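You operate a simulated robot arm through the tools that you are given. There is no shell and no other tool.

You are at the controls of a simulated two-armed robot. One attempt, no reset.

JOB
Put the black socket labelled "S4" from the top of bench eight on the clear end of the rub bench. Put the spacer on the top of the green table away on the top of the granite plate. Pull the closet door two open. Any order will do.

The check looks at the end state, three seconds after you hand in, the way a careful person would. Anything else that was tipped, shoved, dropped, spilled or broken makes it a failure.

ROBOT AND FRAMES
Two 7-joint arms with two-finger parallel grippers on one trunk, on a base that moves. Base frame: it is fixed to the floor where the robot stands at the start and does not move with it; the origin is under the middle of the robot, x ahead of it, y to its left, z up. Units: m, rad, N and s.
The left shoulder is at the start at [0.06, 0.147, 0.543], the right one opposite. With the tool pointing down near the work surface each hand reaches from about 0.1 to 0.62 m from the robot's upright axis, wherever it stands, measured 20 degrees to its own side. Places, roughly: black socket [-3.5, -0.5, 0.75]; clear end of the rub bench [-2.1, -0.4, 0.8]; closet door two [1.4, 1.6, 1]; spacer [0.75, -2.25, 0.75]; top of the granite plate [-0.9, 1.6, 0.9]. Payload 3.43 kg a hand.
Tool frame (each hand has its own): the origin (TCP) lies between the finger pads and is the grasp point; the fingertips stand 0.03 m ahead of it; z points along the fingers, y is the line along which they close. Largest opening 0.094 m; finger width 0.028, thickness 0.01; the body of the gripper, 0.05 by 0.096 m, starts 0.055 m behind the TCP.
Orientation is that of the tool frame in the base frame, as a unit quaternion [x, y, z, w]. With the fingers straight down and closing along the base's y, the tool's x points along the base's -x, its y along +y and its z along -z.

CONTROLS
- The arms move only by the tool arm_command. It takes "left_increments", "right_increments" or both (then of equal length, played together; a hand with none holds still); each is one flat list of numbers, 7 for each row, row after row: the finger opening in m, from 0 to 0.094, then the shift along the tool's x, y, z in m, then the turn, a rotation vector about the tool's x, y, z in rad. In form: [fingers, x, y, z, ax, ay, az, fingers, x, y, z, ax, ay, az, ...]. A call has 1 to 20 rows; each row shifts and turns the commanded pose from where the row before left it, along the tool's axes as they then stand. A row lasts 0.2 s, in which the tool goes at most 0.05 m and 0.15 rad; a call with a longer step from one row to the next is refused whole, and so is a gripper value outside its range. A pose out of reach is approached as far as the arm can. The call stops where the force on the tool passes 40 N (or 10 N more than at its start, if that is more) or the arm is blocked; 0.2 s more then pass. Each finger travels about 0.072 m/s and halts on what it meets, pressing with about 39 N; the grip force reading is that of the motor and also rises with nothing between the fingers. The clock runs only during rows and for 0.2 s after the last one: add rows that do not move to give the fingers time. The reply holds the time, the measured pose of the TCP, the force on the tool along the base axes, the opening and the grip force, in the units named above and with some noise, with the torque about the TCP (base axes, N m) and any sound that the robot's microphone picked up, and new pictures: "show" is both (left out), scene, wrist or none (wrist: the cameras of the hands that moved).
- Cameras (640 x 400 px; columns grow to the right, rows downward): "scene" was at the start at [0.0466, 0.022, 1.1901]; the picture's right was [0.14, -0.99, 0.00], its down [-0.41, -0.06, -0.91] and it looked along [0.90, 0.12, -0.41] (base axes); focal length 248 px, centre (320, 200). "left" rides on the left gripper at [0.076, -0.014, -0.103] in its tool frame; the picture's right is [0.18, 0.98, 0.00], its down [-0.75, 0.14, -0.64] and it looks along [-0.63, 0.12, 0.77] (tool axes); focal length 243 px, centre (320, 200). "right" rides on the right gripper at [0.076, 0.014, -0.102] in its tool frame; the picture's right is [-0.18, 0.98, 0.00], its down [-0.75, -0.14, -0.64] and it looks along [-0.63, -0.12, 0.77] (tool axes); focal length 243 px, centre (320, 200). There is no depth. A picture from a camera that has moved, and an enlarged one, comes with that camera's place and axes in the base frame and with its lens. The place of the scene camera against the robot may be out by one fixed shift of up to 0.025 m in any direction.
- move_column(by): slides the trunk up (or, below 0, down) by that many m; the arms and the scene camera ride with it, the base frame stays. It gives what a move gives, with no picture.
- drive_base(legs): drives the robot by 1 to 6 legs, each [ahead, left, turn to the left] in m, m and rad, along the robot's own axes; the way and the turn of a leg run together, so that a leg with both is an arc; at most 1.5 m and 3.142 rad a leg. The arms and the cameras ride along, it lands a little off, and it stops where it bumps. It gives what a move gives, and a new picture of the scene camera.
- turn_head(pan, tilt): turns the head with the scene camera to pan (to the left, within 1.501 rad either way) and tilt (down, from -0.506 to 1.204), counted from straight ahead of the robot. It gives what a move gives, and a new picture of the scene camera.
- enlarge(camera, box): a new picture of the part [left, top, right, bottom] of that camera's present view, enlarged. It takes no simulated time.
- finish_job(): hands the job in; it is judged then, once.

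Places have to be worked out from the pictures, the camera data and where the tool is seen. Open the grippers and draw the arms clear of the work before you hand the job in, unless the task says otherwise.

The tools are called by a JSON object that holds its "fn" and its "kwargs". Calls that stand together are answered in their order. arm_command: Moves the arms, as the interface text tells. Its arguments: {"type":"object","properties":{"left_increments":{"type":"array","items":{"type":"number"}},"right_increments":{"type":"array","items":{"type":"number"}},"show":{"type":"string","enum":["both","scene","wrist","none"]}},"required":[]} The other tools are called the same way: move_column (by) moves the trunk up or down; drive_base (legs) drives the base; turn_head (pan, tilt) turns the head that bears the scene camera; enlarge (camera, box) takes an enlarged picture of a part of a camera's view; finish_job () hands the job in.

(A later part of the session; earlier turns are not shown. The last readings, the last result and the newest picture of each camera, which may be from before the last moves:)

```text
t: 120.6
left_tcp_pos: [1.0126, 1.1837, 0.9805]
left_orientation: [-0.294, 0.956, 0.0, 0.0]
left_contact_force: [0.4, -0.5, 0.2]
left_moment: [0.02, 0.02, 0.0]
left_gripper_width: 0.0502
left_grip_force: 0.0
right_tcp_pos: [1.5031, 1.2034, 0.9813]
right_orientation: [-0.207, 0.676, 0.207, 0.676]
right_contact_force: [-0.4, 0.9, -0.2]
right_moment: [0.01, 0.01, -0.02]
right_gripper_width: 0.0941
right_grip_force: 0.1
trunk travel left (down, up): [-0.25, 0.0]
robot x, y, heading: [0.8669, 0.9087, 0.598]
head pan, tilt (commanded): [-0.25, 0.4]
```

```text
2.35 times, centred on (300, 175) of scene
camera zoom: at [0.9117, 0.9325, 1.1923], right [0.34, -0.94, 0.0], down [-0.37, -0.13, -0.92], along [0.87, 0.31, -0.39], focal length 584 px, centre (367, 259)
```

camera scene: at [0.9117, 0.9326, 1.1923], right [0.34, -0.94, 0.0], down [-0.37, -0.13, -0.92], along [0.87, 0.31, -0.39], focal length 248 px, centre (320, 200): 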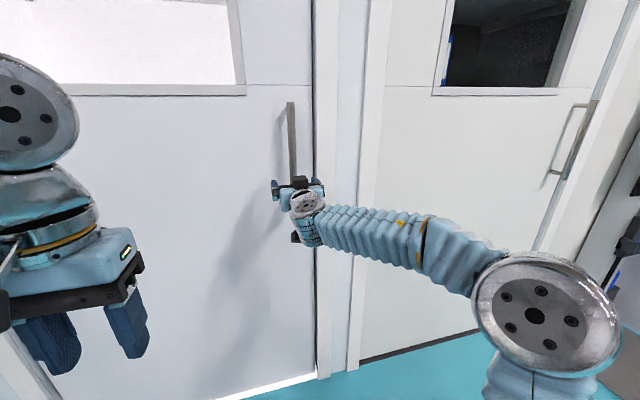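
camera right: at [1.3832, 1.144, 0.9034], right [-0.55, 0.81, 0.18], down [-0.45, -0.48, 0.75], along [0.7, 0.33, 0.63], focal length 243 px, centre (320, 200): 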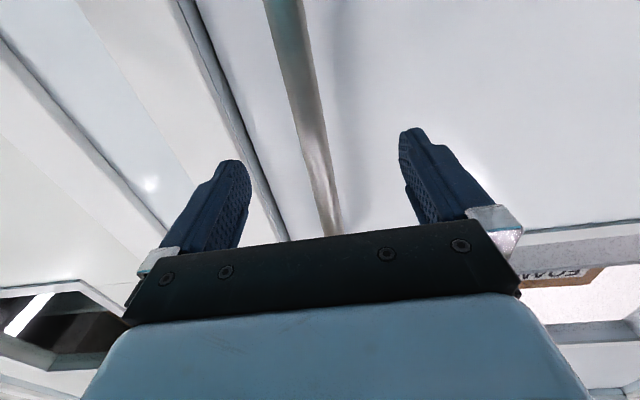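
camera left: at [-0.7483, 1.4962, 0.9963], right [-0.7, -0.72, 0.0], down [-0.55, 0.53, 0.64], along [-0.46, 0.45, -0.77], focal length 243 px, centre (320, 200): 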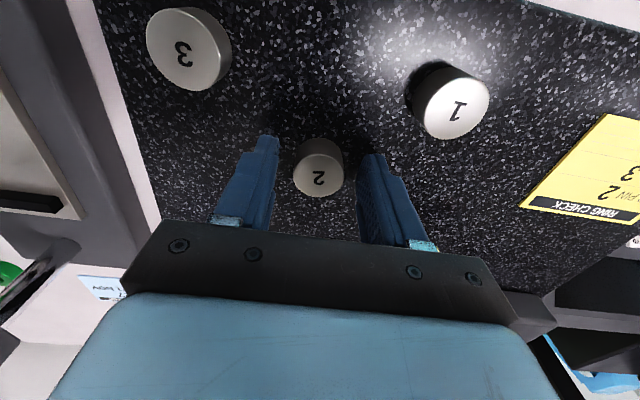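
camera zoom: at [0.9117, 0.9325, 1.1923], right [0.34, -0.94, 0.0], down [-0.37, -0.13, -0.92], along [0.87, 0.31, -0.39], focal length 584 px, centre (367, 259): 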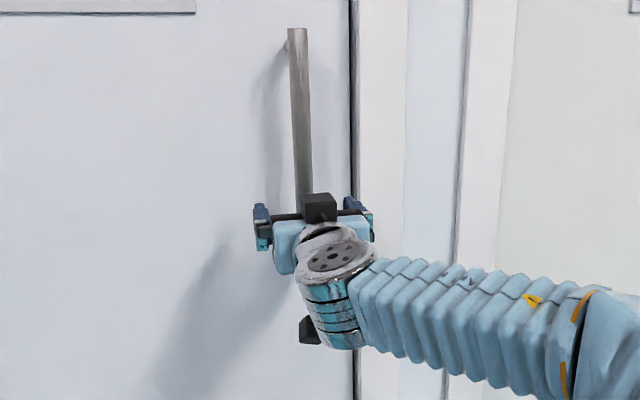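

The bar still seems 0.04–0.05 m ahead. I advance 0.02 m more and check.

{"fn": "arm_command", "kwargs": {"right_increments": [0.094, 0, -0.001, 0.01, 0, 0, 0, 0.094, 0, 0, 0.01, 0, 0, 0, 0.094, 0, 0, 0, 0, 0, 0], "show": "none"}}

{"fn": "enlarge", "kwargs": {"camera": "right", "box": [140, 0, 500, 225]}}

{"fn": "enlarge", "kwargs": {"camera": "scene", "box": [260, 150, 340, 210]}}

```text
t: 121.4
left_tcp_pos: [1.0126, 1.1838, 0.9807]
left_orientation: [-0.294, 0.956, 0.001, 0.0]
left_contact_force: [0.1, -0.7, 0.8]
left_moment: [-0.01, 0.02, 0.02]
left_gripper_width: 0.0498
left_grip_force: 0.1
right_tcp_pos: [1.5191, 1.2137, 0.9799]
right_orientation: [-0.207, 0.676, 0.208, 0.676]
right_contact_force: [0.5, -0.6, -0.9]
right_moment: [-0.03, -0.03, 0.04]
right_gripper_width: 0.0939
right_grip_force: 0.2
trunk travel left (down, up): [-0.25, 0.0]
robot x, y, heading: [0.8663, 0.9056, 0.6]
head pan, tilt (commanded): [-0.25, 0.4]
```

```text
1.78 times, centred on (320, 112) of right
camera zoom: at [1.4278, 1.1685, 0.9024], right [-0.55, 0.81, 0.18], down [-0.45, -0.48, 0.75], along [0.7, 0.33, 0.63], focal length 431 px, centre (320, 356)
```

zoom: 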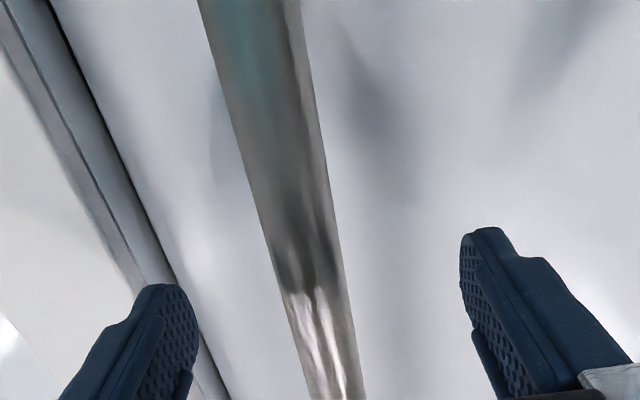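

```text
6.67 times, centred on (300, 180) of scene
camera zoom: at [0.9116, 0.9325, 1.1923], right [0.34, -0.94, 0.0], down [-0.37, -0.13, -0.92], along [0.87, 0.31, -0.39], focal length 1655 px, centre (453, 333)
```

zoom: 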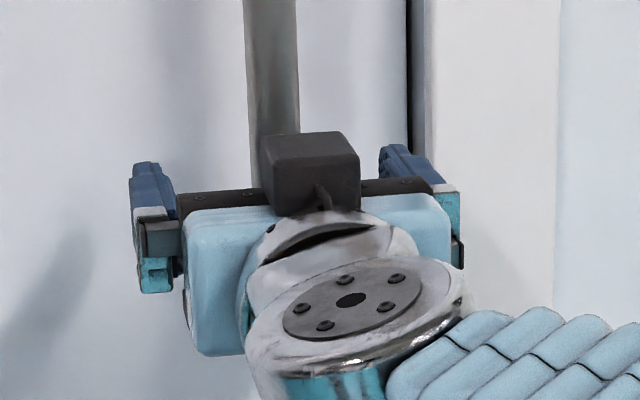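

The bar is now about 0.027 m ahead of the TCP, centred. I advance 0.02 m more and close on it.

{"fn": "arm_command", "kwargs": {"right_increments": [0.094, 0, -0.001, 0.01, 0, 0, 0, 0.094, 0, -0.001, 0.01, 0, 0, 0, 0.07, 0, 0, 0, 0, 0, 0, 0.05, 0, 0, 0, 0, 0, 0, 0.03, 0, 0, 0, 0, 0, 0, 0.01, 0, 0, 0, 0, 0, 0, 0.01, 0, 0, 0, 0, 0, 0, 0.01, 0, 0, 0, 0, 0, 0], "show": "both"}}

```text
t: 123.2
left_tcp_pos: [1.0118, 1.1842, 0.9792]
left_orientation: [-0.294, 0.956, 0.0, -0.001]
left_contact_force: [-0.5, -0.1, -0.2]
left_moment: [0.01, 0.0, 0.01]
left_gripper_width: 0.05
left_grip_force: 0.0
right_tcp_pos: [1.536, 1.2249, 0.9786]
right_orientation: [-0.209, 0.676, 0.208, 0.676]
right_contact_force: [-3.2, 4.2, -0.2]
right_moment: [0.09, 0.02, 0.07]
right_gripper_width: 0.0262
right_grip_force: 44.7
trunk travel left (down, up): [-0.25, 0.0]
robot x, y, heading: [0.8641, 0.9094, 0.596]
head pan, tilt (commanded): [-0.25, 0.4]
camera scene: at [0.9112, 0.933, 1.1923], right [0.34, -0.94, 0.0], down [-0.37, -0.13, -0.92], along [0.87, 0.31, -0.39], focal length 248 px, centre (320, 200)
camera right: at [1.4451, 1.1783, 0.902], right [-0.55, 0.81, 0.18], down [-0.45, -0.48, 0.75], along [0.7, 0.33, 0.63], focal length 243 px, centre (320, 200)
```

scene: 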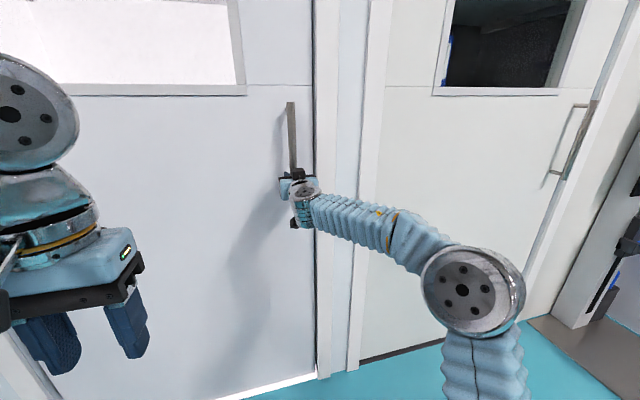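
right: 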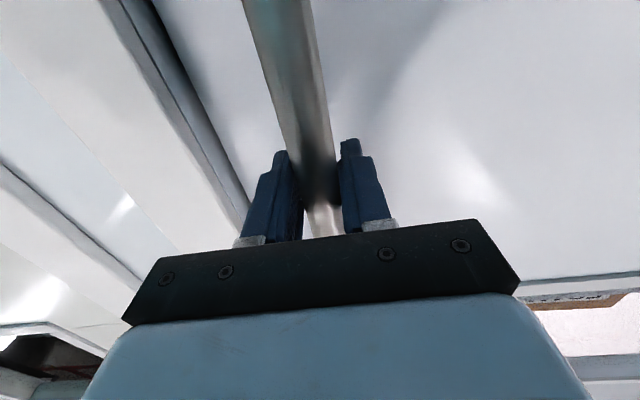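

The bar is gripped (opening 0.026, force 45). I pull back 0.03 m gently to test that the door moves.

{"fn": "arm_command", "kwargs": {"right_increments": [0.0, 0, 0, -0.01, 0, 0, 0, 0.0, 0, 0, -0.01, 0, 0, 0, 0.0, 0, 0, -0.01, 0, 0, 0, 0.0, 0, 0, 0, 0, 0, 0], "show": "both"}}

```text
t: 124.2
left_tcp_pos: [1.0123, 1.1854, 0.9807]
left_orientation: [-0.294, 0.956, -0.001, 0.0]
left_contact_force: [-0.4, -0.5, -1.0]
left_moment: [0.01, 0.01, 0.0]
left_gripper_width: 0.0502
left_grip_force: 0.0
right_tcp_pos: [1.51, 1.2092, 0.9778]
right_orientation: [-0.209, 0.676, 0.209, 0.675]
right_contact_force: [-5.1, 20.1, 0.0]
right_moment: [0.13, 0.15, 0.21]
right_gripper_width: 0.0263
right_grip_force: 44.7
trunk travel left (down, up): [-0.25, 0.0]
robot x, y, heading: [0.8657, 0.9117, 0.597]
head pan, tilt (commanded): [-0.25, 0.4]
camera scene: at [0.911, 0.9347, 1.1923], right [0.34, -0.94, 0.0], down [-0.37, -0.13, -0.92], along [0.87, 0.31, -0.39], focal length 248 px, centre (320, 200)
camera right: at [1.4193, 1.1629, 0.9021], right [-0.56, 0.81, 0.18], down [-0.45, -0.48, 0.75], along [0.7, 0.34, 0.63], focal length 243 px, centre (320, 200)
```

scene: 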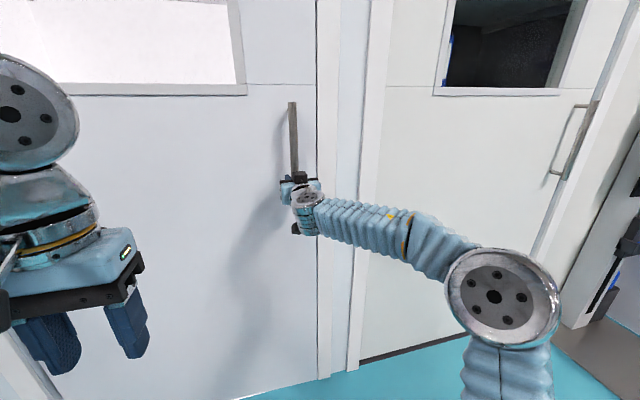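
right: 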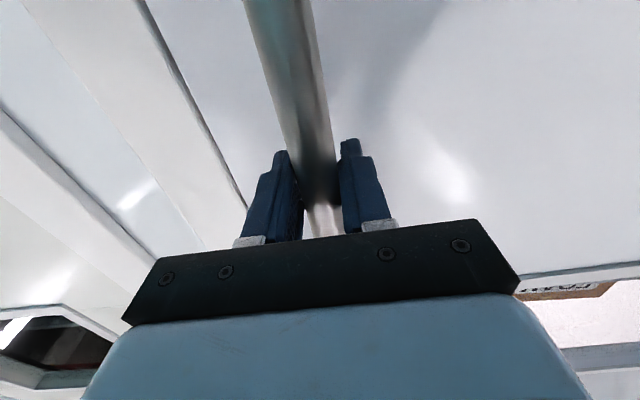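

The door has come open a crack; the side force (≈20 N to the left) fits the bar's arc about the left hinge. I realign the hand and continue along the arc (radius ≈0.85 m) in small steps.

{"fn": "arm_command", "kwargs": {"right_increments": [0.0, 0, 0.0026, 0, 0.036, 0, 0, 0.0, 0, 0.0021, -0.0254, 0.03, 0, 0, 0.0, 0, 0.0021, -0.0254, 0.03, 0, 0, 0.0, 0, 0, 0, 0, 0, 0], "show": "none"}}

```text
t: 125.2
left_tcp_pos: [1.0119, 1.1849, 0.9802]
left_orientation: [-0.294, 0.956, 0.001, 0.0]
left_contact_force: [0.4, 0.4, 0.0]
left_moment: [0.0, 0.03, 0.03]
left_gripper_width: 0.0501
left_grip_force: 0.0
right_tcp_pos: [1.4654, 1.1862, 0.9781]
right_orientation: [-0.176, 0.686, 0.175, 0.685]
right_contact_force: [-4.2, 8.1, -6.1]
right_moment: [-0.11, 0.19, -0.14]
right_gripper_width: 0.0262
right_grip_force: 44.8
trunk travel left (down, up): [-0.25, 0.0]
robot x, y, heading: [0.8627, 0.9068, 0.599]
head pan, tilt (commanded): [-0.25, 0.4]
```

Forces stay small (≈10 N); I continue along the arc by five more steps.

{"fn": "arm_command", "kwargs": {"right_increments": [0.0, 0, 0.0025, -0.0254, 0.03, 0, 0, 0.0, 0, 0.0022, -0.0254, 0.03, 0, 0, 0.0, 0, 0.0021, -0.0254, 0.03, 0, 0, 0.0, 0, 0.0021, -0.0254, 0.03, 0, 0, 0.0, 0, 0, 0, 0, 0, 0], "show": "scene"}}

```text
t: 126.4
left_tcp_pos: [1.0129, 1.1831, 0.9809]
left_orientation: [-0.294, 0.956, 0.001, 0.0]
left_contact_force: [0.4, -0.8, -0.1]
left_moment: [-0.01, -0.02, 0.01]
left_gripper_width: 0.0499
left_grip_force: 0.1
right_tcp_pos: [1.3732, 1.1479, 0.9782]
right_orientation: [-0.131, 0.695, 0.132, 0.694]
right_contact_force: [5.9, -16.0, -12.5]
right_moment: [-0.17, 0.17, -0.34]
right_gripper_width: 0.0262
right_grip_force: 45.2
trunk travel left (down, up): [-0.25, 0.0]
robot x, y, heading: [0.8657, 0.9105, 0.594]
head pan, tilt (commanded): [-0.25, 0.4]
camera scene: at [0.9129, 0.9311, 1.1922], right [0.34, -0.94, 0.0], down [-0.37, -0.13, -0.92], along [0.87, 0.31, -0.39], focal length 248 px, centre (320, 200)
```

scene: 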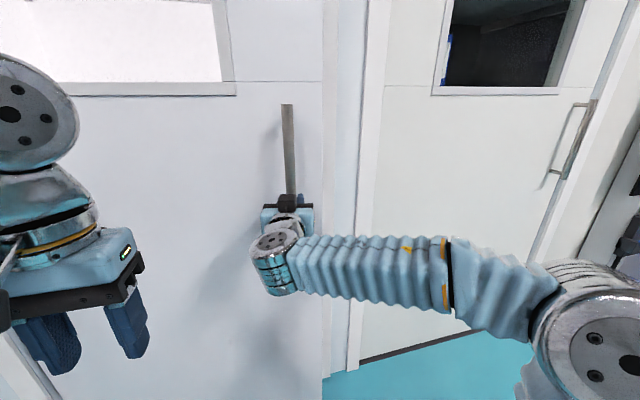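

The side force changed sign (≈17 N to the right), so I reduce the sideways part and continue four more steps.

{"fn": "arm_command", "kwargs": {"right_increments": [0.0, 0.001, -0.0005, -0.0254, 0.03, 0, 0, 0.0, 0, 0.001, -0.0254, 0.03, 0, 0, 0.0, 0, 0.001, -0.0254, 0.03, 0, 0, 0.0, 0, 0, 0, 0, 0, 0], "show": "scene"}}

```text
t: 127.4
left_tcp_pos: [1.0128, 1.1844, 0.981]
left_orientation: [-0.294, 0.956, -0.001, -0.001]
left_contact_force: [0.1, -1.0, -0.1]
left_moment: [-0.03, -0.02, -0.01]
left_gripper_width: 0.05
left_grip_force: 0.0
right_tcp_pos: [1.2969, 1.127, 0.9788]
right_orientation: [-0.105, 0.699, 0.104, 0.7]
right_contact_force: [-4.5, 12.7, -5.9]
right_moment: [0.18, -0.09, 0.28]
right_gripper_width: 0.0265
right_grip_force: 44.9
trunk travel left (down, up): [-0.25, 0.0]
robot x, y, heading: [0.8612, 0.9059, 0.601]
head pan, tilt (commanded): [-0.25, 0.4]
camera scene: at [0.9113, 0.9341, 1.1923], right [0.34, -0.94, 0.0], down [-0.37, -0.13, -0.92], along [0.87, 0.31, -0.39], focal length 248 px, centre (320, 200)
```

scene: 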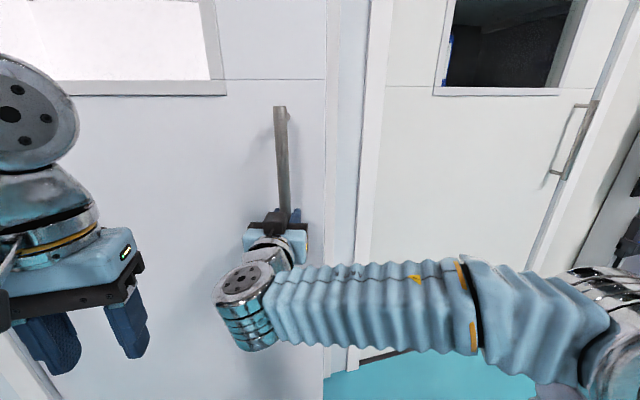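

The arc fits a hinge at about (1.107, 1.958), radius 0.851 m; the door is open ≈0.305 rad. I now swing the whole robot about the hinge with the arm rigid, trying a small 0.05 rad leg first.

{"fn": "drive_base", "kwargs": {"legs": [[-0.0366, 0.0395, -0.05]]}}

```text
t: 128.3
left_tcp_pos: [0.973, 1.1913, 0.9805]
left_orientation: [-0.27, 0.963, -0.001, 0.0]
left_contact_force: [-1.0, -0.3, 0.0]
left_moment: [0.03, 0.02, -0.03]
left_gripper_width: 0.0498
left_grip_force: 0.0
right_tcp_pos: [1.256, 1.1183, 0.9777]
right_orientation: [-0.087, 0.702, 0.084, 0.702]
right_contact_force: [-5.4, 24.2, 1.0]
right_moment: [0.11, 0.38, 0.09]
right_gripper_width: 0.0266
right_grip_force: 45.2
trunk travel left (down, up): [-0.25, 0.0]
robot x, y, heading: [0.8155, 0.9213, 0.547]
head pan, tilt (commanded): [-0.25, 0.4]
camera scene: at [0.8596, 0.9455, 1.1924], right [0.29, -0.96, 0.0], down [-0.37, -0.12, -0.92], along [0.88, 0.27, -0.39], focal length 248 px, centre (320, 200)
```

scene: 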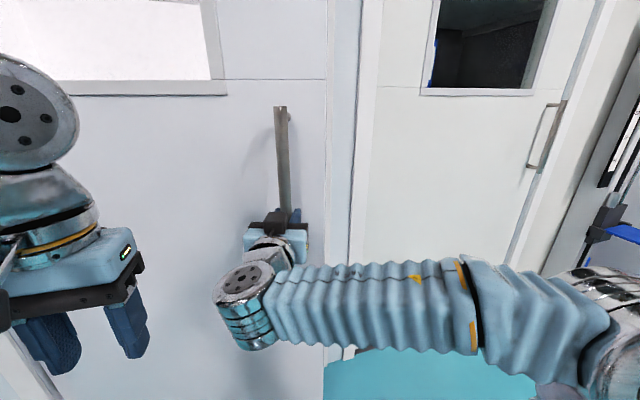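

It works; the side force is 24 N to the left, so I relieve it by 2 mm and continue with another swing.

{"fn": "arm_command", "kwargs": {"right_increments": [0.0, 0, 0.002, 0, 0, 0, 0, 0.0, 0, 0, 0, 0, 0, 0], "show": "none"}}

{"fn": "drive_base", "kwargs": {"legs": [[-0.0366, 0.0395, -0.05], [-0.0366, 0.0395, -0.05]]}}

```text
t: 128.9
left_tcp_pos: [0.9737, 1.1899, 0.9798]
left_orientation: [-0.269, 0.963, 0.0, -0.001]
left_contact_force: [0.6, -0.7, -0.2]
left_moment: [0.02, -0.04, -0.02]
left_gripper_width: 0.05
left_grip_force: 0.1
right_tcp_pos: [1.2565, 1.1185, 0.979]
right_orientation: [-0.086, 0.701, 0.086, 0.702]
right_contact_force: [-1.7, 3.0, 0.4]
right_moment: [-0.17, 0.33, 0.1]
right_gripper_width: 0.0265
right_grip_force: 45.2
trunk travel left (down, up): [-0.25, 0.0]
robot x, y, heading: [0.8126, 0.9204, 0.544]
head pan, tilt (commanded): [-0.25, 0.4]
```

```text
t: 130.4
left_tcp_pos: [0.8978, 1.2086, 0.9801]
left_orientation: [-0.22, 0.975, -0.001, 0.0]
left_contact_force: [0.9, -1.0, -0.1]
left_moment: [-0.01, 0.0, 0.02]
left_gripper_width: 0.05
left_grip_force: 0.0
right_tcp_pos: [1.1705, 1.1079, 0.9783]
right_orientation: [-0.05, 0.705, 0.049, 0.705]
right_contact_force: [-0.5, 11.2, 1.6]
right_moment: [0.06, -0.04, -0.03]
right_gripper_width: 0.0262
right_grip_force: 45.3
trunk travel left (down, up): [-0.25, 0.0]
robot x, y, heading: [0.7108, 0.958, 0.442]
head pan, tilt (commanded): [-0.25, 0.4]
camera scene: at [0.7586, 0.9733, 1.1923], right [0.19, -0.98, 0.0], down [-0.38, -0.08, -0.92], along [0.9, 0.18, -0.39], focal length 248 px, centre (320, 200)
```

scene: 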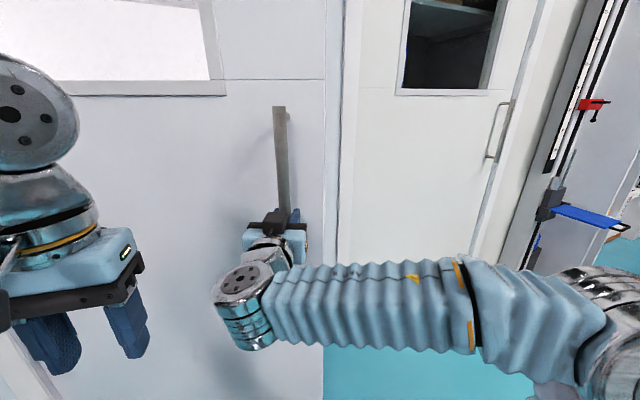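

The swing works with low forces; θ ≈0.455 rad. I continue with four more 0.05 rad legs.

{"fn": "drive_base", "kwargs": {"legs": [[-0.0366, 0.0395, -0.05], [-0.0366, 0.0395, -0.05], [-0.0366, 0.0395, -0.05]]}}

```text
t: 132.4
left_tcp_pos: [0.7892, 1.2472, 0.9809]
left_orientation: [-0.145, 0.989, -0.001, 0.0]
left_contact_force: [0.2, -0.2, -0.7]
left_moment: [-0.01, -0.03, -0.01]
left_gripper_width: 0.0503
left_grip_force: 0.0
right_tcp_pos: [1.0442, 1.1099, 0.9778]
right_orientation: [0.002, 0.707, -0.004, 0.708]
right_contact_force: [0.6, 16.5, 1.9]
right_moment: [0.11, 0.04, 0.0]
right_gripper_width: 0.0263
right_grip_force: 44.5
trunk travel left (down, up): [-0.25, 0.0]
robot x, y, heading: [0.5651, 1.028, 0.293]
head pan, tilt (commanded): [-0.25, 0.4]
camera scene: at [0.6137, 1.0354, 1.1923], right [0.04, -1.0, 0.0], down [-0.39, -0.02, -0.92], along [0.92, 0.04, -0.39], focal length 248 px, centre (320, 200)
```

scene: 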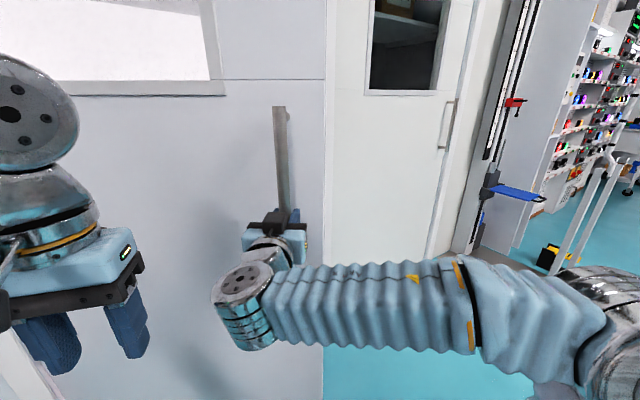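

θ ≈0.60 rad, forces fine. I relieve the 16 N side force and swing on by 0.25 rad.

{"fn": "arm_command", "kwargs": {"right_increments": [0.0, 0, 0.0015, 0, 0, 0, 0, 0.0, 0, 0, 0, 0, 0, 0], "show": "none"}}

{"fn": "drive_base", "kwargs": {"legs": [[-0.0366, 0.0395, -0.05], [-0.0366, 0.0395, -0.05], [-0.0366, 0.0395, -0.05], [-0.0366, 0.0395, -0.05]]}}

```text
t: 133.1
left_tcp_pos: [0.7882, 1.247, 0.98]
left_orientation: [-0.145, 0.989, 0.0, 0.0]
left_contact_force: [-0.6, 0.2, 0.3]
left_moment: [0.0, 0.0, 0.01]
left_gripper_width: 0.0499
left_grip_force: 0.2
right_tcp_pos: [1.0438, 1.1089, 0.9796]
right_orientation: [0.003, 0.706, -0.004, 0.708]
right_contact_force: [-0.1, 1.5, -1.8]
right_moment: [-0.01, -0.1, 0.12]
right_gripper_width: 0.0264
right_grip_force: 45.0
trunk travel left (down, up): [-0.25, 0.0]
robot x, y, heading: [0.5663, 1.0274, 0.296]
head pan, tilt (commanded): [-0.25, 0.4]
```

```text
t: 135.6
left_tcp_pos: [0.6524, 1.3265, 0.981]
left_orientation: [-0.047, 0.999, -0.001, 0.0]
left_contact_force: [-0.9, 0.1, -0.6]
left_moment: [0.0, 0.03, 0.04]
left_gripper_width: 0.0501
left_grip_force: 0.0
right_tcp_pos: [0.8756, 1.1416, 0.979]
right_orientation: [0.072, 0.703, -0.074, 0.704]
right_contact_force: [3.4, 13.4, -0.2]
right_moment: [0.17, 0.13, 0.06]
right_gripper_width: 0.0264
right_grip_force: 45.3
trunk travel left (down, up): [-0.25, 0.0]
robot x, y, heading: [0.3908, 1.1535, 0.094]
head pan, tilt (commanded): [-0.25, 0.4]
camera scene: at [0.4372, 1.1498, 1.1923], right [-0.16, -0.99, 0.0], down [-0.38, 0.06, -0.92], along [0.91, -0.14, -0.39], focal length 248 px, centre (320, 200)
```

scene: 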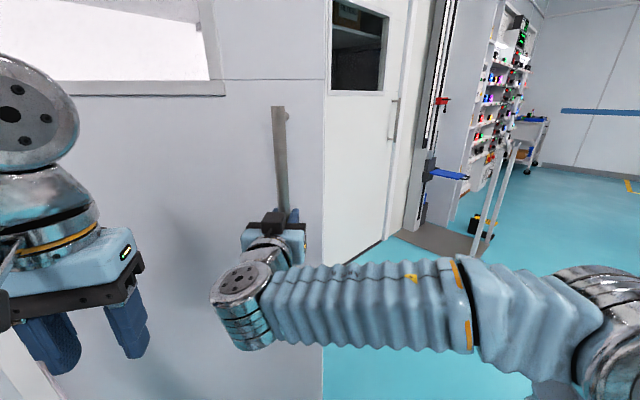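

θ ≈0.81 rad (46°). I continue swinging by another 0.2 rad.

{"fn": "arm_command", "kwargs": {"right_increments": [0.0, 0, 0.0012, 0, 0, 0, 0, 0.0, 0, 0, 0, 0, 0, 0], "show": "none"}}

{"fn": "drive_base", "kwargs": {"legs": [[-0.0366, 0.0395, -0.05], [-0.0366, 0.0395, -0.05], [-0.0366, 0.0395, -0.05], [-0.0366, 0.0395, -0.05]]}}

{"fn": "turn_head", "kwargs": {"pan": 1.2, "tilt": 0.6}}

```text
t: 136.2
left_tcp_pos: [0.6547, 1.3263, 0.9794]
left_orientation: [-0.046, 0.999, 0.001, -0.001]
left_contact_force: [0.0, -0.5, -0.5]
left_moment: [-0.01, -0.02, 0.0]
left_gripper_width: 0.0501
left_grip_force: 0.0
right_tcp_pos: [0.8754, 1.1419, 0.9777]
right_orientation: [0.074, 0.703, -0.075, 0.703]
right_contact_force: [-1.1, -0.9, -1.9]
right_moment: [-0.03, -0.07, 0.07]
right_gripper_width: 0.0266
right_grip_force: 45.5
trunk travel left (down, up): [-0.25, 0.0]
robot x, y, heading: [0.3883, 1.1541, 0.095]
head pan, tilt (commanded): [-0.25, 0.4]
```

```text
t: 138.8
left_tcp_pos: [0.5373, 1.4304, 0.9802]
left_orientation: [0.055, 0.999, 0.0, 0.001]
left_contact_force: [-0.8, -0.3, 0.8]
left_moment: [-0.03, 0.03, 0.01]
left_gripper_width: 0.05
left_grip_force: 0.0
right_tcp_pos: [0.7196, 1.2055, 0.978]
right_orientation: [0.142, 0.692, -0.144, 0.693]
right_contact_force: [4.6, 9.6, -1.1]
right_moment: [0.12, 0.01, -0.02]
right_gripper_width: 0.0259
right_grip_force: 44.8
trunk travel left (down, up): [-0.25, 0.0]
robot x, y, heading: [0.2458, 1.3162, -0.107]
head pan, tilt (commanded): [-0.25, 0.4]
camera scene: at [0.2889, 1.2973, 1.1923], right [-0.35, -0.94, 0.0], down [-0.37, 0.14, -0.92], along [0.86, -0.32, -0.39], focal length 248 px, centre (320, 200)
```

scene: 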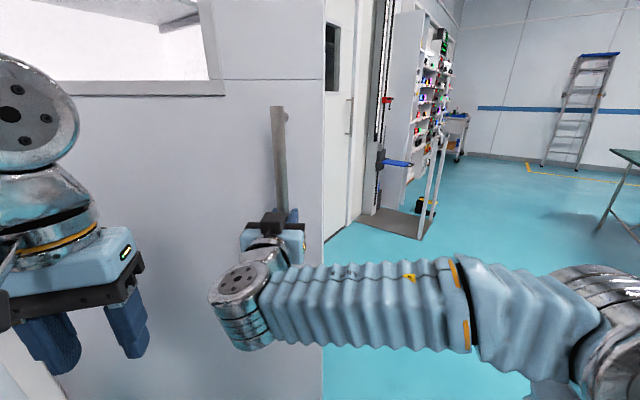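

```text
t: 140.3
left_tcp_pos: [0.537, 1.4314, 0.9802]
left_orientation: [0.054, 0.999, 0.0, 0.0]
left_contact_force: [0.1, 0.0, -1.2]
left_moment: [0.01, 0.0, -0.02]
left_gripper_width: 0.0501
left_grip_force: 0.1
right_tcp_pos: [0.7204, 1.2058, 0.9779]
right_orientation: [0.141, 0.692, -0.143, 0.693]
right_contact_force: [3.8, 7.3, -1.3]
right_moment: [0.27, 0.17, 0.08]
right_gripper_width: 0.0263
right_grip_force: 45.0
trunk travel left (down, up): [-0.25, 0.0]
robot x, y, heading: [0.2493, 1.3186, -0.104]
head pan, tilt (commanded): [1.201, 0.6]
camera scene: at [0.2425, 1.408, 1.174], right [0.89, -0.46, 0.0], down [-0.26, -0.5, -0.82], along [0.38, 0.73, -0.57], focal length 248 px, centre (320, 200)
```

scene: 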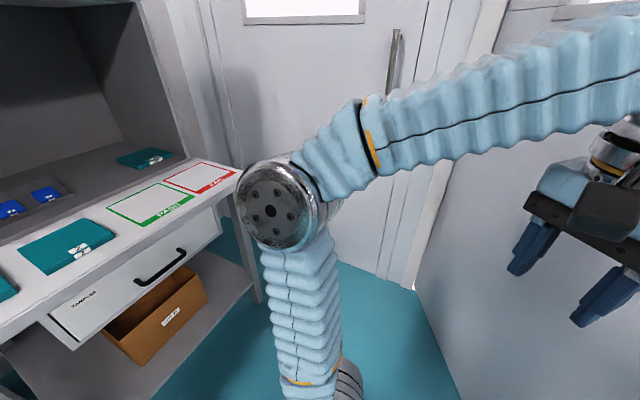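

θ ≈1.0 rad (57°). The bench on the left is still 0.4 m from the elbow; I swing 0.15 rad further and look again.

{"fn": "arm_command", "kwargs": {"right_increments": [0.0, 0, 0.001, 0, 0, 0, 0, 0.0, 0, 0, 0, 0, 0, 0], "show": "none"}}

{"fn": "drive_base", "kwargs": {"legs": [[-0.0366, 0.0395, -0.05], [-0.0366, 0.0395, -0.05], [-0.0366, 0.0395, -0.05]]}}

```text
t: 140.9
left_tcp_pos: [0.5379, 1.4299, 0.9787]
left_orientation: [0.054, 0.999, 0.001, 0.0]
left_contact_force: [0.3, 0.1, 0.7]
left_moment: [-0.01, -0.01, 0.02]
left_gripper_width: 0.05
left_grip_force: 0.1
right_tcp_pos: [0.7204, 1.2065, 0.9787]
right_orientation: [0.143, 0.692, -0.144, 0.693]
right_contact_force: [-0.1, 1.4, -3.9]
right_moment: [-0.06, -0.32, -0.07]
right_gripper_width: 0.0266
right_grip_force: 45.0
trunk travel left (down, up): [-0.25, 0.0]
robot x, y, heading: [0.2435, 1.3141, -0.106]
head pan, tilt (commanded): [1.201, 0.6]
```

```text
t: 143.0
left_tcp_pos: [0.467, 1.5244, 0.9799]
left_orientation: [0.129, 0.992, 0.0, -0.001]
left_contact_force: [-0.8, 0.2, -0.7]
left_moment: [-0.02, 0.01, 0.0]
left_gripper_width: 0.05
left_grip_force: 0.0
right_tcp_pos: [0.6122, 1.2758, 0.979]
right_orientation: [0.194, 0.68, -0.196, 0.68]
right_contact_force: [14.3, 19.1, 0.6]
right_moment: [0.28, -0.11, 0.1]
right_gripper_width: 0.0263
right_grip_force: 44.4
trunk travel left (down, up): [-0.25, 0.0]
robot x, y, heading: [0.1608, 1.4555, -0.26]
head pan, tilt (commanded): [1.201, 0.6]
camera scene: at [0.1696, 1.5444, 1.1739], right [0.81, -0.59, 0.0], down [-0.33, -0.46, -0.82], along [0.49, 0.67, -0.57], focal length 248 px, centre (320, 200)
```

scene: 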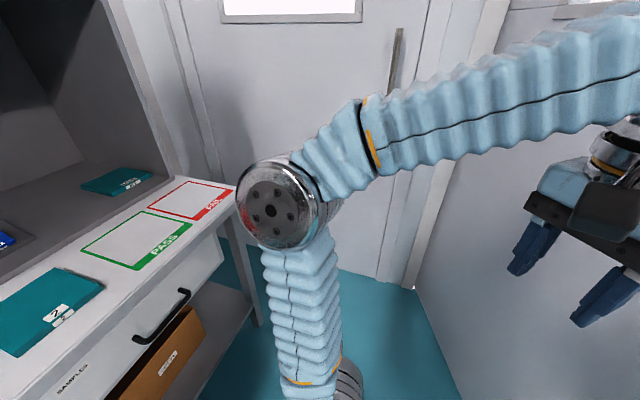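

θ ≈1.16 rad (66°). Now I pull a bit further with the arm alone along the arc.

{"fn": "arm_command", "kwargs": {"right_increments": [0.0, 0, 0.002, 0, 0, 0, 0, 0.0, 0, 0.0016, -0.0254, 0.03, 0, 0, 0.0, 0, 0.0016, -0.0254, 0.03, 0, 0, 0.0, 0, 0.0016, -0.0254, 0.03, 0, 0, 0.0, 0, 0, 0, 0, 0, 0], "show": "none"}}

{"fn": "drive_base", "kwargs": {"legs": [[-0.0366, 0.0395, -0.05]]}}

```text
t: 144.2
left_tcp_pos: [0.4669, 1.5244, 0.9794]
left_orientation: [0.13, 0.992, 0.0, -0.001]
left_contact_force: [0.8, 0.0, 0.5]
left_moment: [-0.04, -0.04, -0.01]
left_gripper_width: 0.0498
left_grip_force: 0.0
right_tcp_pos: [0.5549, 1.3245, 0.9787]
right_orientation: [0.223, 0.67, -0.225, 0.671]
right_contact_force: [18.7, 20.8, 4.1]
right_moment: [-0.16, -0.91, 0.08]
right_gripper_width: 0.0264
right_grip_force: 44.9
trunk travel left (down, up): [-0.25, 0.0]
robot x, y, heading: [0.1617, 1.4537, -0.26]
head pan, tilt (commanded): [1.201, 0.6]
```

```text
t: 144.9
left_tcp_pos: [0.4637, 1.5266, 0.9793]
left_orientation: [0.133, 0.991, 0.001, 0.0]
left_contact_force: [0.0, -0.2, 0.6]
left_moment: [-0.03, -0.03, 0.02]
left_gripper_width: 0.0501
left_grip_force: 0.0
right_tcp_pos: [0.5504, 1.3277, 0.9789]
right_orientation: [0.222, 0.67, -0.225, 0.671]
right_contact_force: [1.7, 2.9, -3.7]
right_moment: [-0.12, -0.49, 0.35]
right_gripper_width: 0.0264
right_grip_force: 44.9
trunk travel left (down, up): [-0.25, 0.0]
robot x, y, heading: [0.159, 1.4559, -0.259]
head pan, tilt (commanded): [1.201, 0.6]
stopped in leg 1: the force on the tool passed its limit at 41 N (the readings are from after the stop); the commanded pose is now the measured one
camera scene: at [0.1662, 1.5487, 1.1741], right [0.8, -0.59, 0.0], down [-0.34, -0.45, -0.82], along [0.49, 0.66, -0.57], focal length 248 px, centre (320, 200)
```

scene: 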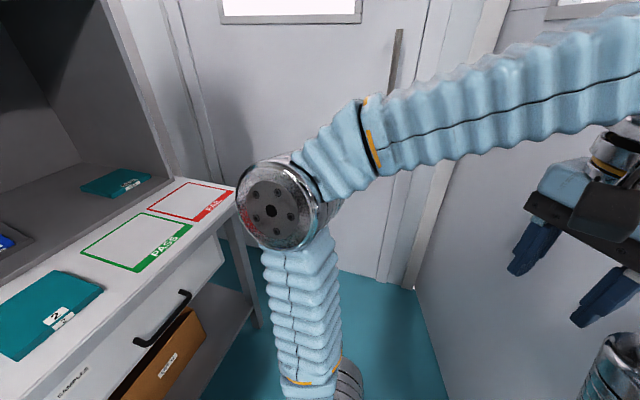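

θ ≈1.25 rad (72°). I try a few further arm steps with a little more sideways give.

{"fn": "arm_command", "kwargs": {"right_increments": [0.0, 0, 0.0022, -0.02, 0.024, 0, 0, 0.0, 0, 0.0022, -0.02, 0.024, 0, 0, 0.0, 0, 0.0022, -0.02, 0.024, 0, 0, 0.0, 0, 0, 0, 0, 0, 0], "show": "both"}}

```text
t: 145.9
left_tcp_pos: [0.4631, 1.5266, 0.9793]
left_orientation: [0.133, 0.991, -0.001, -0.001]
left_contact_force: [0.7, 0.0, 0.5]
left_moment: [0.04, 0.01, 0.0]
left_gripper_width: 0.0501
left_grip_force: 0.0
right_tcp_pos: [0.5075, 1.3707, 0.9789]
right_orientation: [0.247, 0.662, -0.25, 0.663]
right_contact_force: [15.6, 15.7, 2.3]
right_moment: [0.12, -0.33, 0.21]
right_gripper_width: 0.0263
right_grip_force: 44.6
trunk travel left (down, up): [-0.25, 0.0]
robot x, y, heading: [0.1548, 1.4606, -0.268]
head pan, tilt (commanded): [1.201, 0.6]
camera scene: at [0.1674, 1.55, 1.174], right [0.8, -0.59, 0.0], down [-0.34, -0.46, -0.82], along [0.49, 0.66, -0.57], focal length 248 px, centre (320, 200)
camera right: at [0.4409, 1.449, 0.9014], right [0.65, 0.74, 0.18], down [-0.58, 0.32, 0.75], along [0.5, -0.59, 0.63], focal length 243 px, centre (320, 200)
```

scene: 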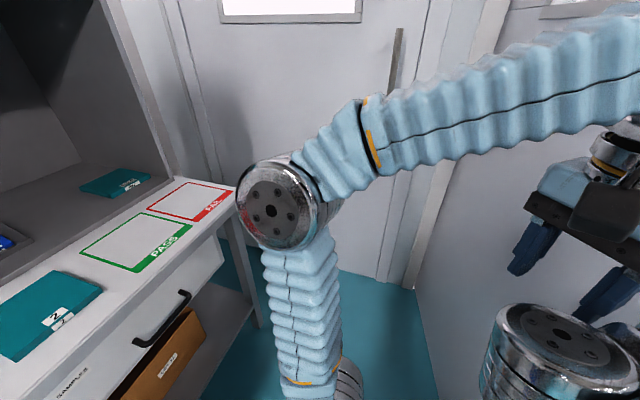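
right: 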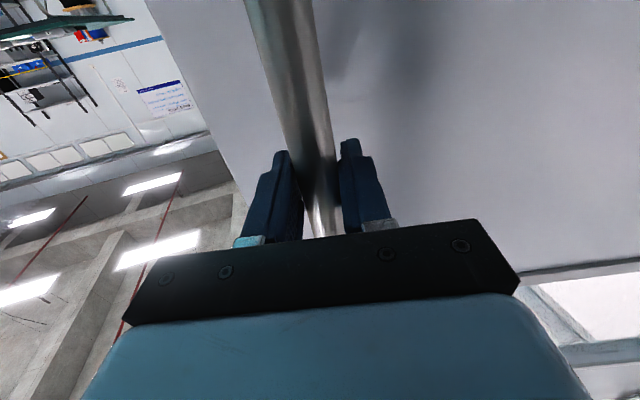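

θ ≈1.33 rad (76°), well open. I relieve the side force, open the fingers and then back the base away along the hand's axis.

{"fn": "arm_command", "kwargs": {"right_increments": [0.0, 0, 0.002, 0, 0, 0, 0, 0.0, 0, 0, 0, 0, 0, 0, 0.04, 0, 0, 0, 0, 0, 0, 0.07, 0, 0, 0, 0, 0, 0, 0.094, 0, 0, 0, 0, 0, 0, 0.094, 0, 0, 0, 0, 0, 0, 0.094, 0, 0, 0, 0, 0, 0], "show": "wrist"}}

{"fn": "drive_base", "kwargs": {"legs": [[-0.107, 0.054, 0]]}}

{"fn": "enlarge", "kwargs": {"camera": "right", "box": [0, 0, 640, 400]}}

```text
t: 147.5
left_tcp_pos: [0.4626, 1.5256, 0.9806]
left_orientation: [0.134, 0.991, 0.0, -0.001]
left_contact_force: [0.4, 0.0, -0.4]
left_moment: [0.02, 0.02, 0.0]
left_gripper_width: 0.0499
left_grip_force: 0.0
right_tcp_pos: [0.5075, 1.3706, 0.9789]
right_orientation: [0.248, 0.661, -0.25, 0.663]
right_contact_force: [0.3, -0.3, -0.5]
right_moment: [-0.01, -0.01, 0.01]
right_gripper_width: 0.0937
right_grip_force: 0.1
trunk travel left (down, up): [-0.25, 0.0]
robot x, y, heading: [0.1554, 1.4602, -0.263]
head pan, tilt (commanded): [1.201, 0.6]
camera right: at [0.4411, 1.4491, 0.9014], right [0.65, 0.74, 0.18], down [-0.58, 0.32, 0.75], along [0.5, -0.59, 0.63], focal length 243 px, centre (320, 200)
```

right: 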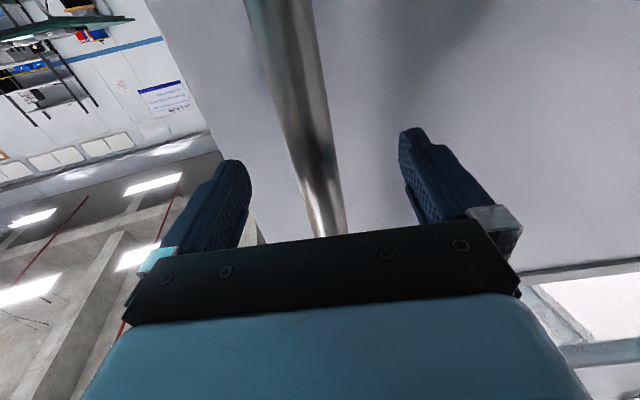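

```text
t: 148.8
left_tcp_pos: [0.3715, 1.6073, 0.9796]
left_orientation: [0.133, 0.991, 0.001, -0.001]
left_contact_force: [1.5, 0.8, -0.6]
left_moment: [-0.02, 0.02, 0.0]
left_gripper_width: 0.0498
left_grip_force: 0.1
right_tcp_pos: [0.4165, 1.4524, 0.9789]
right_orientation: [0.248, 0.661, -0.249, 0.663]
right_contact_force: [0.0, 1.1, -0.6]
right_moment: [0.02, -0.04, 0.0]
right_gripper_width: 0.0941
right_grip_force: 0.1
trunk travel left (down, up): [-0.25, 0.0]
robot x, y, heading: [0.0695, 1.5406, -0.26]
head pan, tilt (commanded): [1.201, 0.6]
camera scene: at [0.0748, 1.6297, 1.1741], right [0.8, -0.59, 0.0], down [-0.34, -0.45, -0.83], along [0.49, 0.66, -0.56], focal length 248 px, centre (320, 200)
```

scene: 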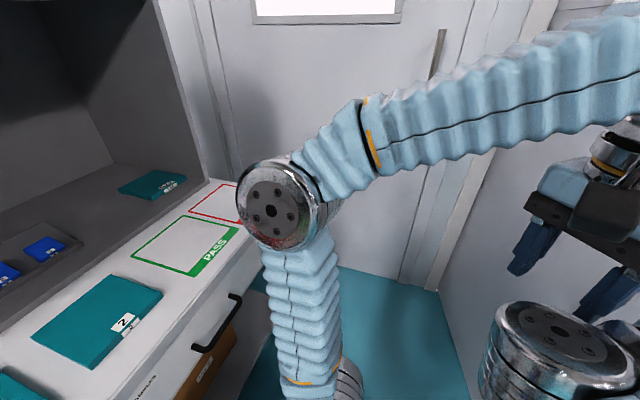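

```text
1.00 times, centred on (320, 200) of right (not enlarged: the box is as wide or as high as the picture)
camera zoom: at [0.35, 1.5305, 0.9014], right [0.65, 0.74, 0.18], down [-0.58, 0.32, 0.75], along [0.5, -0.59, 0.63], focal length 243 px, centre (320, 200)
```

zoom: 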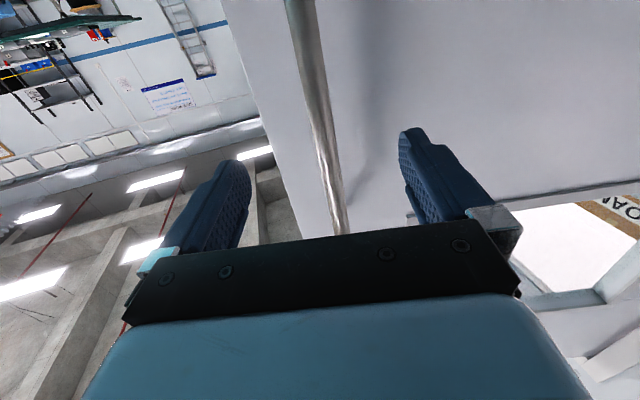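

The door stays open. I leave through the corridor between door and bench, moving parallel to the bench away from the closet wall, then away from the bench.

{"fn": "drive_base", "kwargs": {"legs": [[-0.42, -0.49, 0], [0.3, -0.5, 0]]}}

{"fn": "turn_head", "kwargs": {"pan": 0.6, "tilt": 0.3}}

```text
t: 155.2
left_tcp_pos: [0.0014, 0.6866, 0.9801]
left_orientation: [0.13, 0.991, 0.0, -0.001]
left_contact_force: [0.5, -0.7, 0.7]
left_moment: [0.01, 0.03, 0.01]
left_gripper_width: 0.05
left_grip_force: 0.0
right_tcp_pos: [0.0459, 0.5309, 0.9777]
right_orientation: [0.247, 0.662, -0.248, 0.663]
right_contact_force: [-0.2, -0.9, 0.7]
right_moment: [0.01, 0.0, -0.03]
right_gripper_width: 0.094
right_grip_force: 0.0
trunk travel left (down, up): [-0.25, 0.0]
robot x, y, heading: [-0.3014, 0.6213, -0.259]
head pan, tilt (commanded): [1.201, 0.6]
camera scene: at [-0.2973, 0.7074, 1.1741], right [0.81, -0.59, 0.0], down [-0.33, -0.46, -0.82], along [0.49, 0.67, -0.57], focal length 248 px, centre (320, 200)
```

scene: 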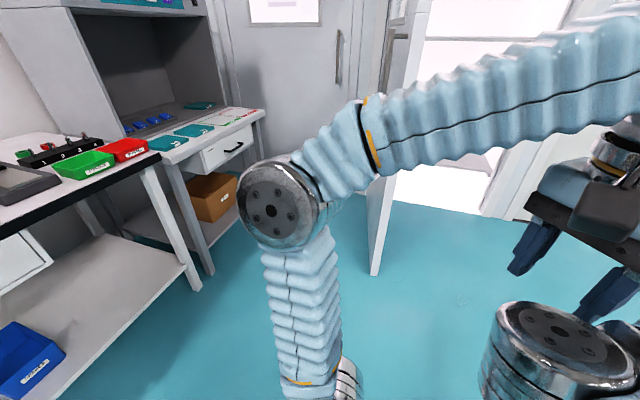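

```text
t: 156.2
left_tcp_pos: [-0.0004, 0.6864, 0.98]
left_orientation: [0.131, 0.991, 0.001, -0.001]
left_contact_force: [0.0, 1.1, -0.3]
left_moment: [-0.01, -0.02, -0.01]
left_gripper_width: 0.0499
left_grip_force: 0.1
right_tcp_pos: [0.0447, 0.5306, 0.9785]
right_orientation: [0.246, 0.662, -0.248, 0.663]
right_contact_force: [-0.2, 0.2, 0.2]
right_moment: [-0.02, 0.01, 0.02]
right_gripper_width: 0.0942
right_grip_force: 0.1
trunk travel left (down, up): [-0.25, 0.0]
robot x, y, heading: [-0.3043, 0.6181, -0.267]
head pan, tilt (commanded): [0.6, 0.3]
camera scene: at [-0.2615, 0.6671, 1.2015], right [0.33, -0.94, 0.0], down [-0.28, -0.1, -0.96], along [0.9, 0.32, -0.3], focal length 248 px, centre (320, 200)
```

scene: 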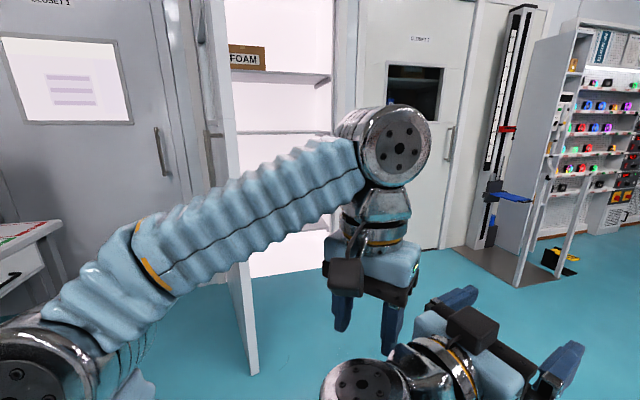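

Closet door two stands wide open. Now I turn the right hand back to pointing down for the socket job: first the yaw, then the pitch.

{"fn": "arm_command", "kwargs": {"right_increments": [0.094, 0, -0.025, 0.02, -0.117, 0, 0, 0.094, 0, -0.025, 0.02, -0.117, 0, 0, 0.094, 0, -0.025, 0.02, -0.117, 0, 0, 0.094, 0, -0.025, 0.02, -0.117, 0, 0, 0.094, 0, 0, -0.014, 0, 0.1428, 0, 0.094, 0.002, 0, -0.0139, 0, 0.1428, 0, 0.094, 0.0039, 0, -0.0134, 0, 0.1428, 0, 0.094, 0.0058, 0, -0.0127, 0, 0.1428, 0, 0.094, 0.0076, 0, -0.0118, 0, 0.1428, 0, 0.094, 0.0092, 0, -0.0106, 0, 0.1428, 0, 0.094, 0.0106, 0, -0.0092, 0, 0.1428, 0, 0.094, 0.0118, 0, -0.0076, 0, 0.1428, 0, 0.094, 0.0127, 0, -0.0058, 0, 0.1428, 0, 0.094, 0.0134, 0, -0.0039, 0, 0.1428, 0, 0.094, 0.0139, 0, -0.002, 0, 0.1428, 0, 0.094, 0, 0, 0, 0, 0, 0], "show": "scene"}}

{"fn": "turn_head", "kwargs": {"pan": -1.5, "tilt": 0.3}}

```text
t: 159.6
left_tcp_pos: [-0.0011, 0.6863, 0.9808]
left_orientation: [0.131, 0.991, 0.001, -0.001]
left_contact_force: [1.1, 0.4, -0.3]
left_moment: [0.03, 0.0, -0.01]
left_gripper_width: 0.0499
left_grip_force: 0.0
right_tcp_pos: [-0.0894, 0.4437, 0.978]
right_orientation: [0.123, 0.992, -0.001, 0.0]
right_contact_force: [1.2, 0.7, -0.3]
right_moment: [-0.01, 0.02, 0.03]
right_gripper_width: 0.0939
right_grip_force: 0.0
trunk travel left (down, up): [-0.25, 0.0]
robot x, y, heading: [-0.3052, 0.6173, -0.263]
head pan, tilt (commanded): [0.6, 0.3]
camera scene: at [-0.2614, 0.667, 1.2016], right [0.33, -0.94, 0.0], down [-0.28, -0.1, -0.96], along [0.9, 0.32, -0.3], focal length 248 px, centre (320, 200)
```

scene: 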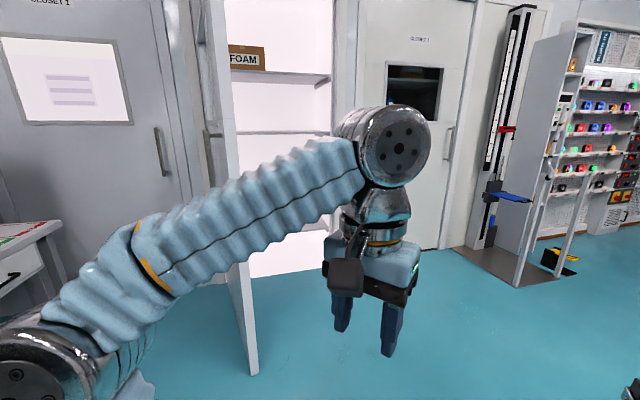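

```text
t: 161.6
left_tcp_pos: [0.0006, 0.6871, 0.9809]
left_orientation: [0.13, 0.991, 0.001, 0.0]
left_contact_force: [0.3, -0.2, -0.5]
left_moment: [0.01, -0.02, 0.0]
left_gripper_width: 0.0502
left_grip_force: 0.0
right_tcp_pos: [-0.0883, 0.4441, 0.9778]
right_orientation: [0.123, 0.992, -0.002, 0.0]
right_contact_force: [0.2, -0.2, 0.0]
right_moment: [0.02, 0.01, 0.01]
right_gripper_width: 0.0942
right_grip_force: 0.0
trunk travel left (down, up): [-0.25, 0.0]
robot x, y, heading: [-0.3065, 0.6178, -0.259]
head pan, tilt (commanded): [-1.499, 0.3]
camera scene: at [-0.3671, 0.5442, 1.2016], right [-0.98, 0.19, 0.0], down [0.06, 0.29, -0.96], along [-0.18, -0.94, -0.3], focal length 248 px, centre (320, 200)
```

scene: 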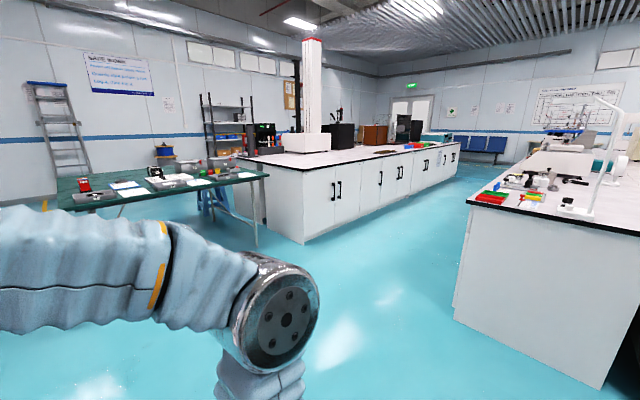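

I turn to face down the room, toward the socket's bench.

{"fn": "drive_base", "kwargs": {"legs": [[0, 0, -2.28]]}}

{"fn": "turn_head", "kwargs": {"pan": 0.0, "tilt": 0.2}}

{"fn": "turn_head", "kwargs": {"pan": -0.6, "tilt": 0.3}}

```text
t: 167.4
left_tcp_pos: [-0.4501, 0.3417, 0.9792]
left_orientation: [0.954, 0.301, 0.0, 0.001]
left_contact_force: [0.1, 0.1, 0.4]
left_moment: [-0.02, 0.0, 0.04]
left_gripper_width: 0.0502
left_grip_force: 0.0
right_tcp_pos: [-0.5793, 0.564, 0.9789]
right_orientation: [0.952, 0.307, -0.001, 0.001]
right_contact_force: [-0.7, 0.3, 0.0]
right_moment: [0.02, 0.0, 0.01]
right_gripper_width: 0.094
right_grip_force: 0.1
trunk travel left (down, up): [-0.25, 0.0]
robot x, y, heading: [-0.3075, 0.6182, -2.531]
head pan, tilt (commanded): [-1.499, 0.3]
camera scene: at [-0.3551, 0.7178, 1.2016], right [0.78, 0.63, 0.0], down [0.19, -0.23, -0.96], along [-0.6, 0.74, -0.3], focal length 248 px, centre (320, 200)
```

scene: 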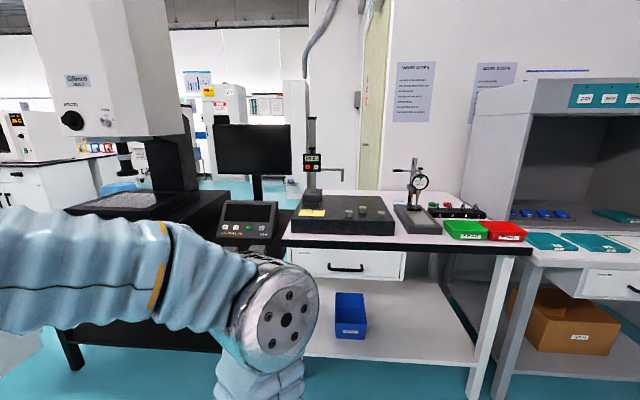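

```text
t: 169.0
left_tcp_pos: [-0.4494, 0.3414, 0.9802]
left_orientation: [0.954, 0.301, 0.0, 0.001]
left_contact_force: [0.6, -0.4, 0.4]
left_moment: [0.03, 0.0, 0.0]
left_gripper_width: 0.0498
left_grip_force: 0.1
right_tcp_pos: [-0.5789, 0.565, 0.9788]
right_orientation: [0.952, 0.307, -0.001, -0.001]
right_contact_force: [0.4, -0.7, -0.1]
right_moment: [0.0, 0.03, 0.02]
right_gripper_width: 0.0939
right_grip_force: 0.0
trunk travel left (down, up): [-0.25, 0.0]
robot x, y, heading: [-0.3019, 0.6196, -2.528]
head pan, tilt (commanded): [0.0, 0.201]
camera scene: at [-0.3724, 0.5919, 1.2109], right [-0.57, 0.82, 0.0], down [0.16, 0.11, -0.98], along [-0.8, -0.56, -0.2], focal length 248 px, centre (320, 200)
```

scene: 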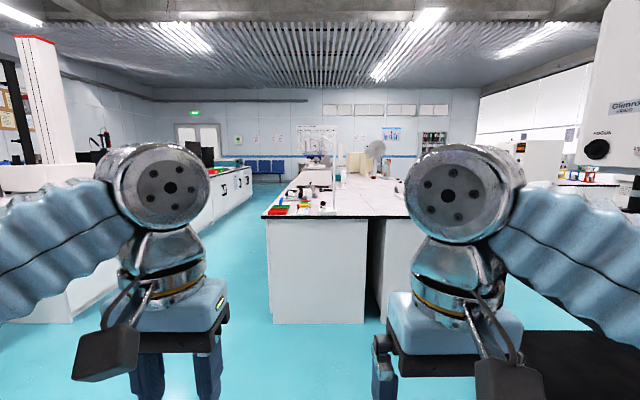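

```text
t: 170.0
left_tcp_pos: [-0.4504, 0.3409, 0.9801]
left_orientation: [0.954, 0.301, 0.001, 0.001]
left_contact_force: [0.4, -0.8, -1.0]
left_moment: [0.0, -0.01, 0.01]
left_gripper_width: 0.0497
left_grip_force: 0.2
right_tcp_pos: [-0.5786, 0.5646, 0.9784]
right_orientation: [0.952, 0.307, -0.001, 0.0]
right_contact_force: [0.8, 0.0, 0.5]
right_moment: [0.0, 0.0, 0.04]
right_gripper_width: 0.094
right_grip_force: 0.1
trunk travel left (down, up): [-0.25, 0.0]
robot x, y, heading: [-0.3021, 0.617, -2.524]
head pan, tilt (commanded): [-0.6, 0.3]
camera scene: at [-0.3895, 0.6443, 1.2016], right [-0.01, 1.0, 0.0], down [0.3, 0.0, -0.96], along [-0.96, -0.01, -0.3], focal length 248 px, centre (320, 200)
```

scene: 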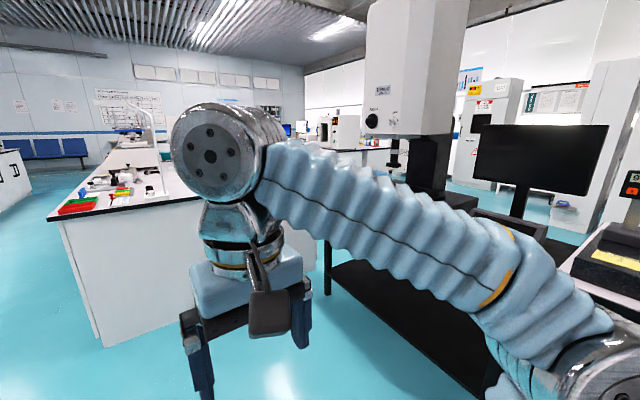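

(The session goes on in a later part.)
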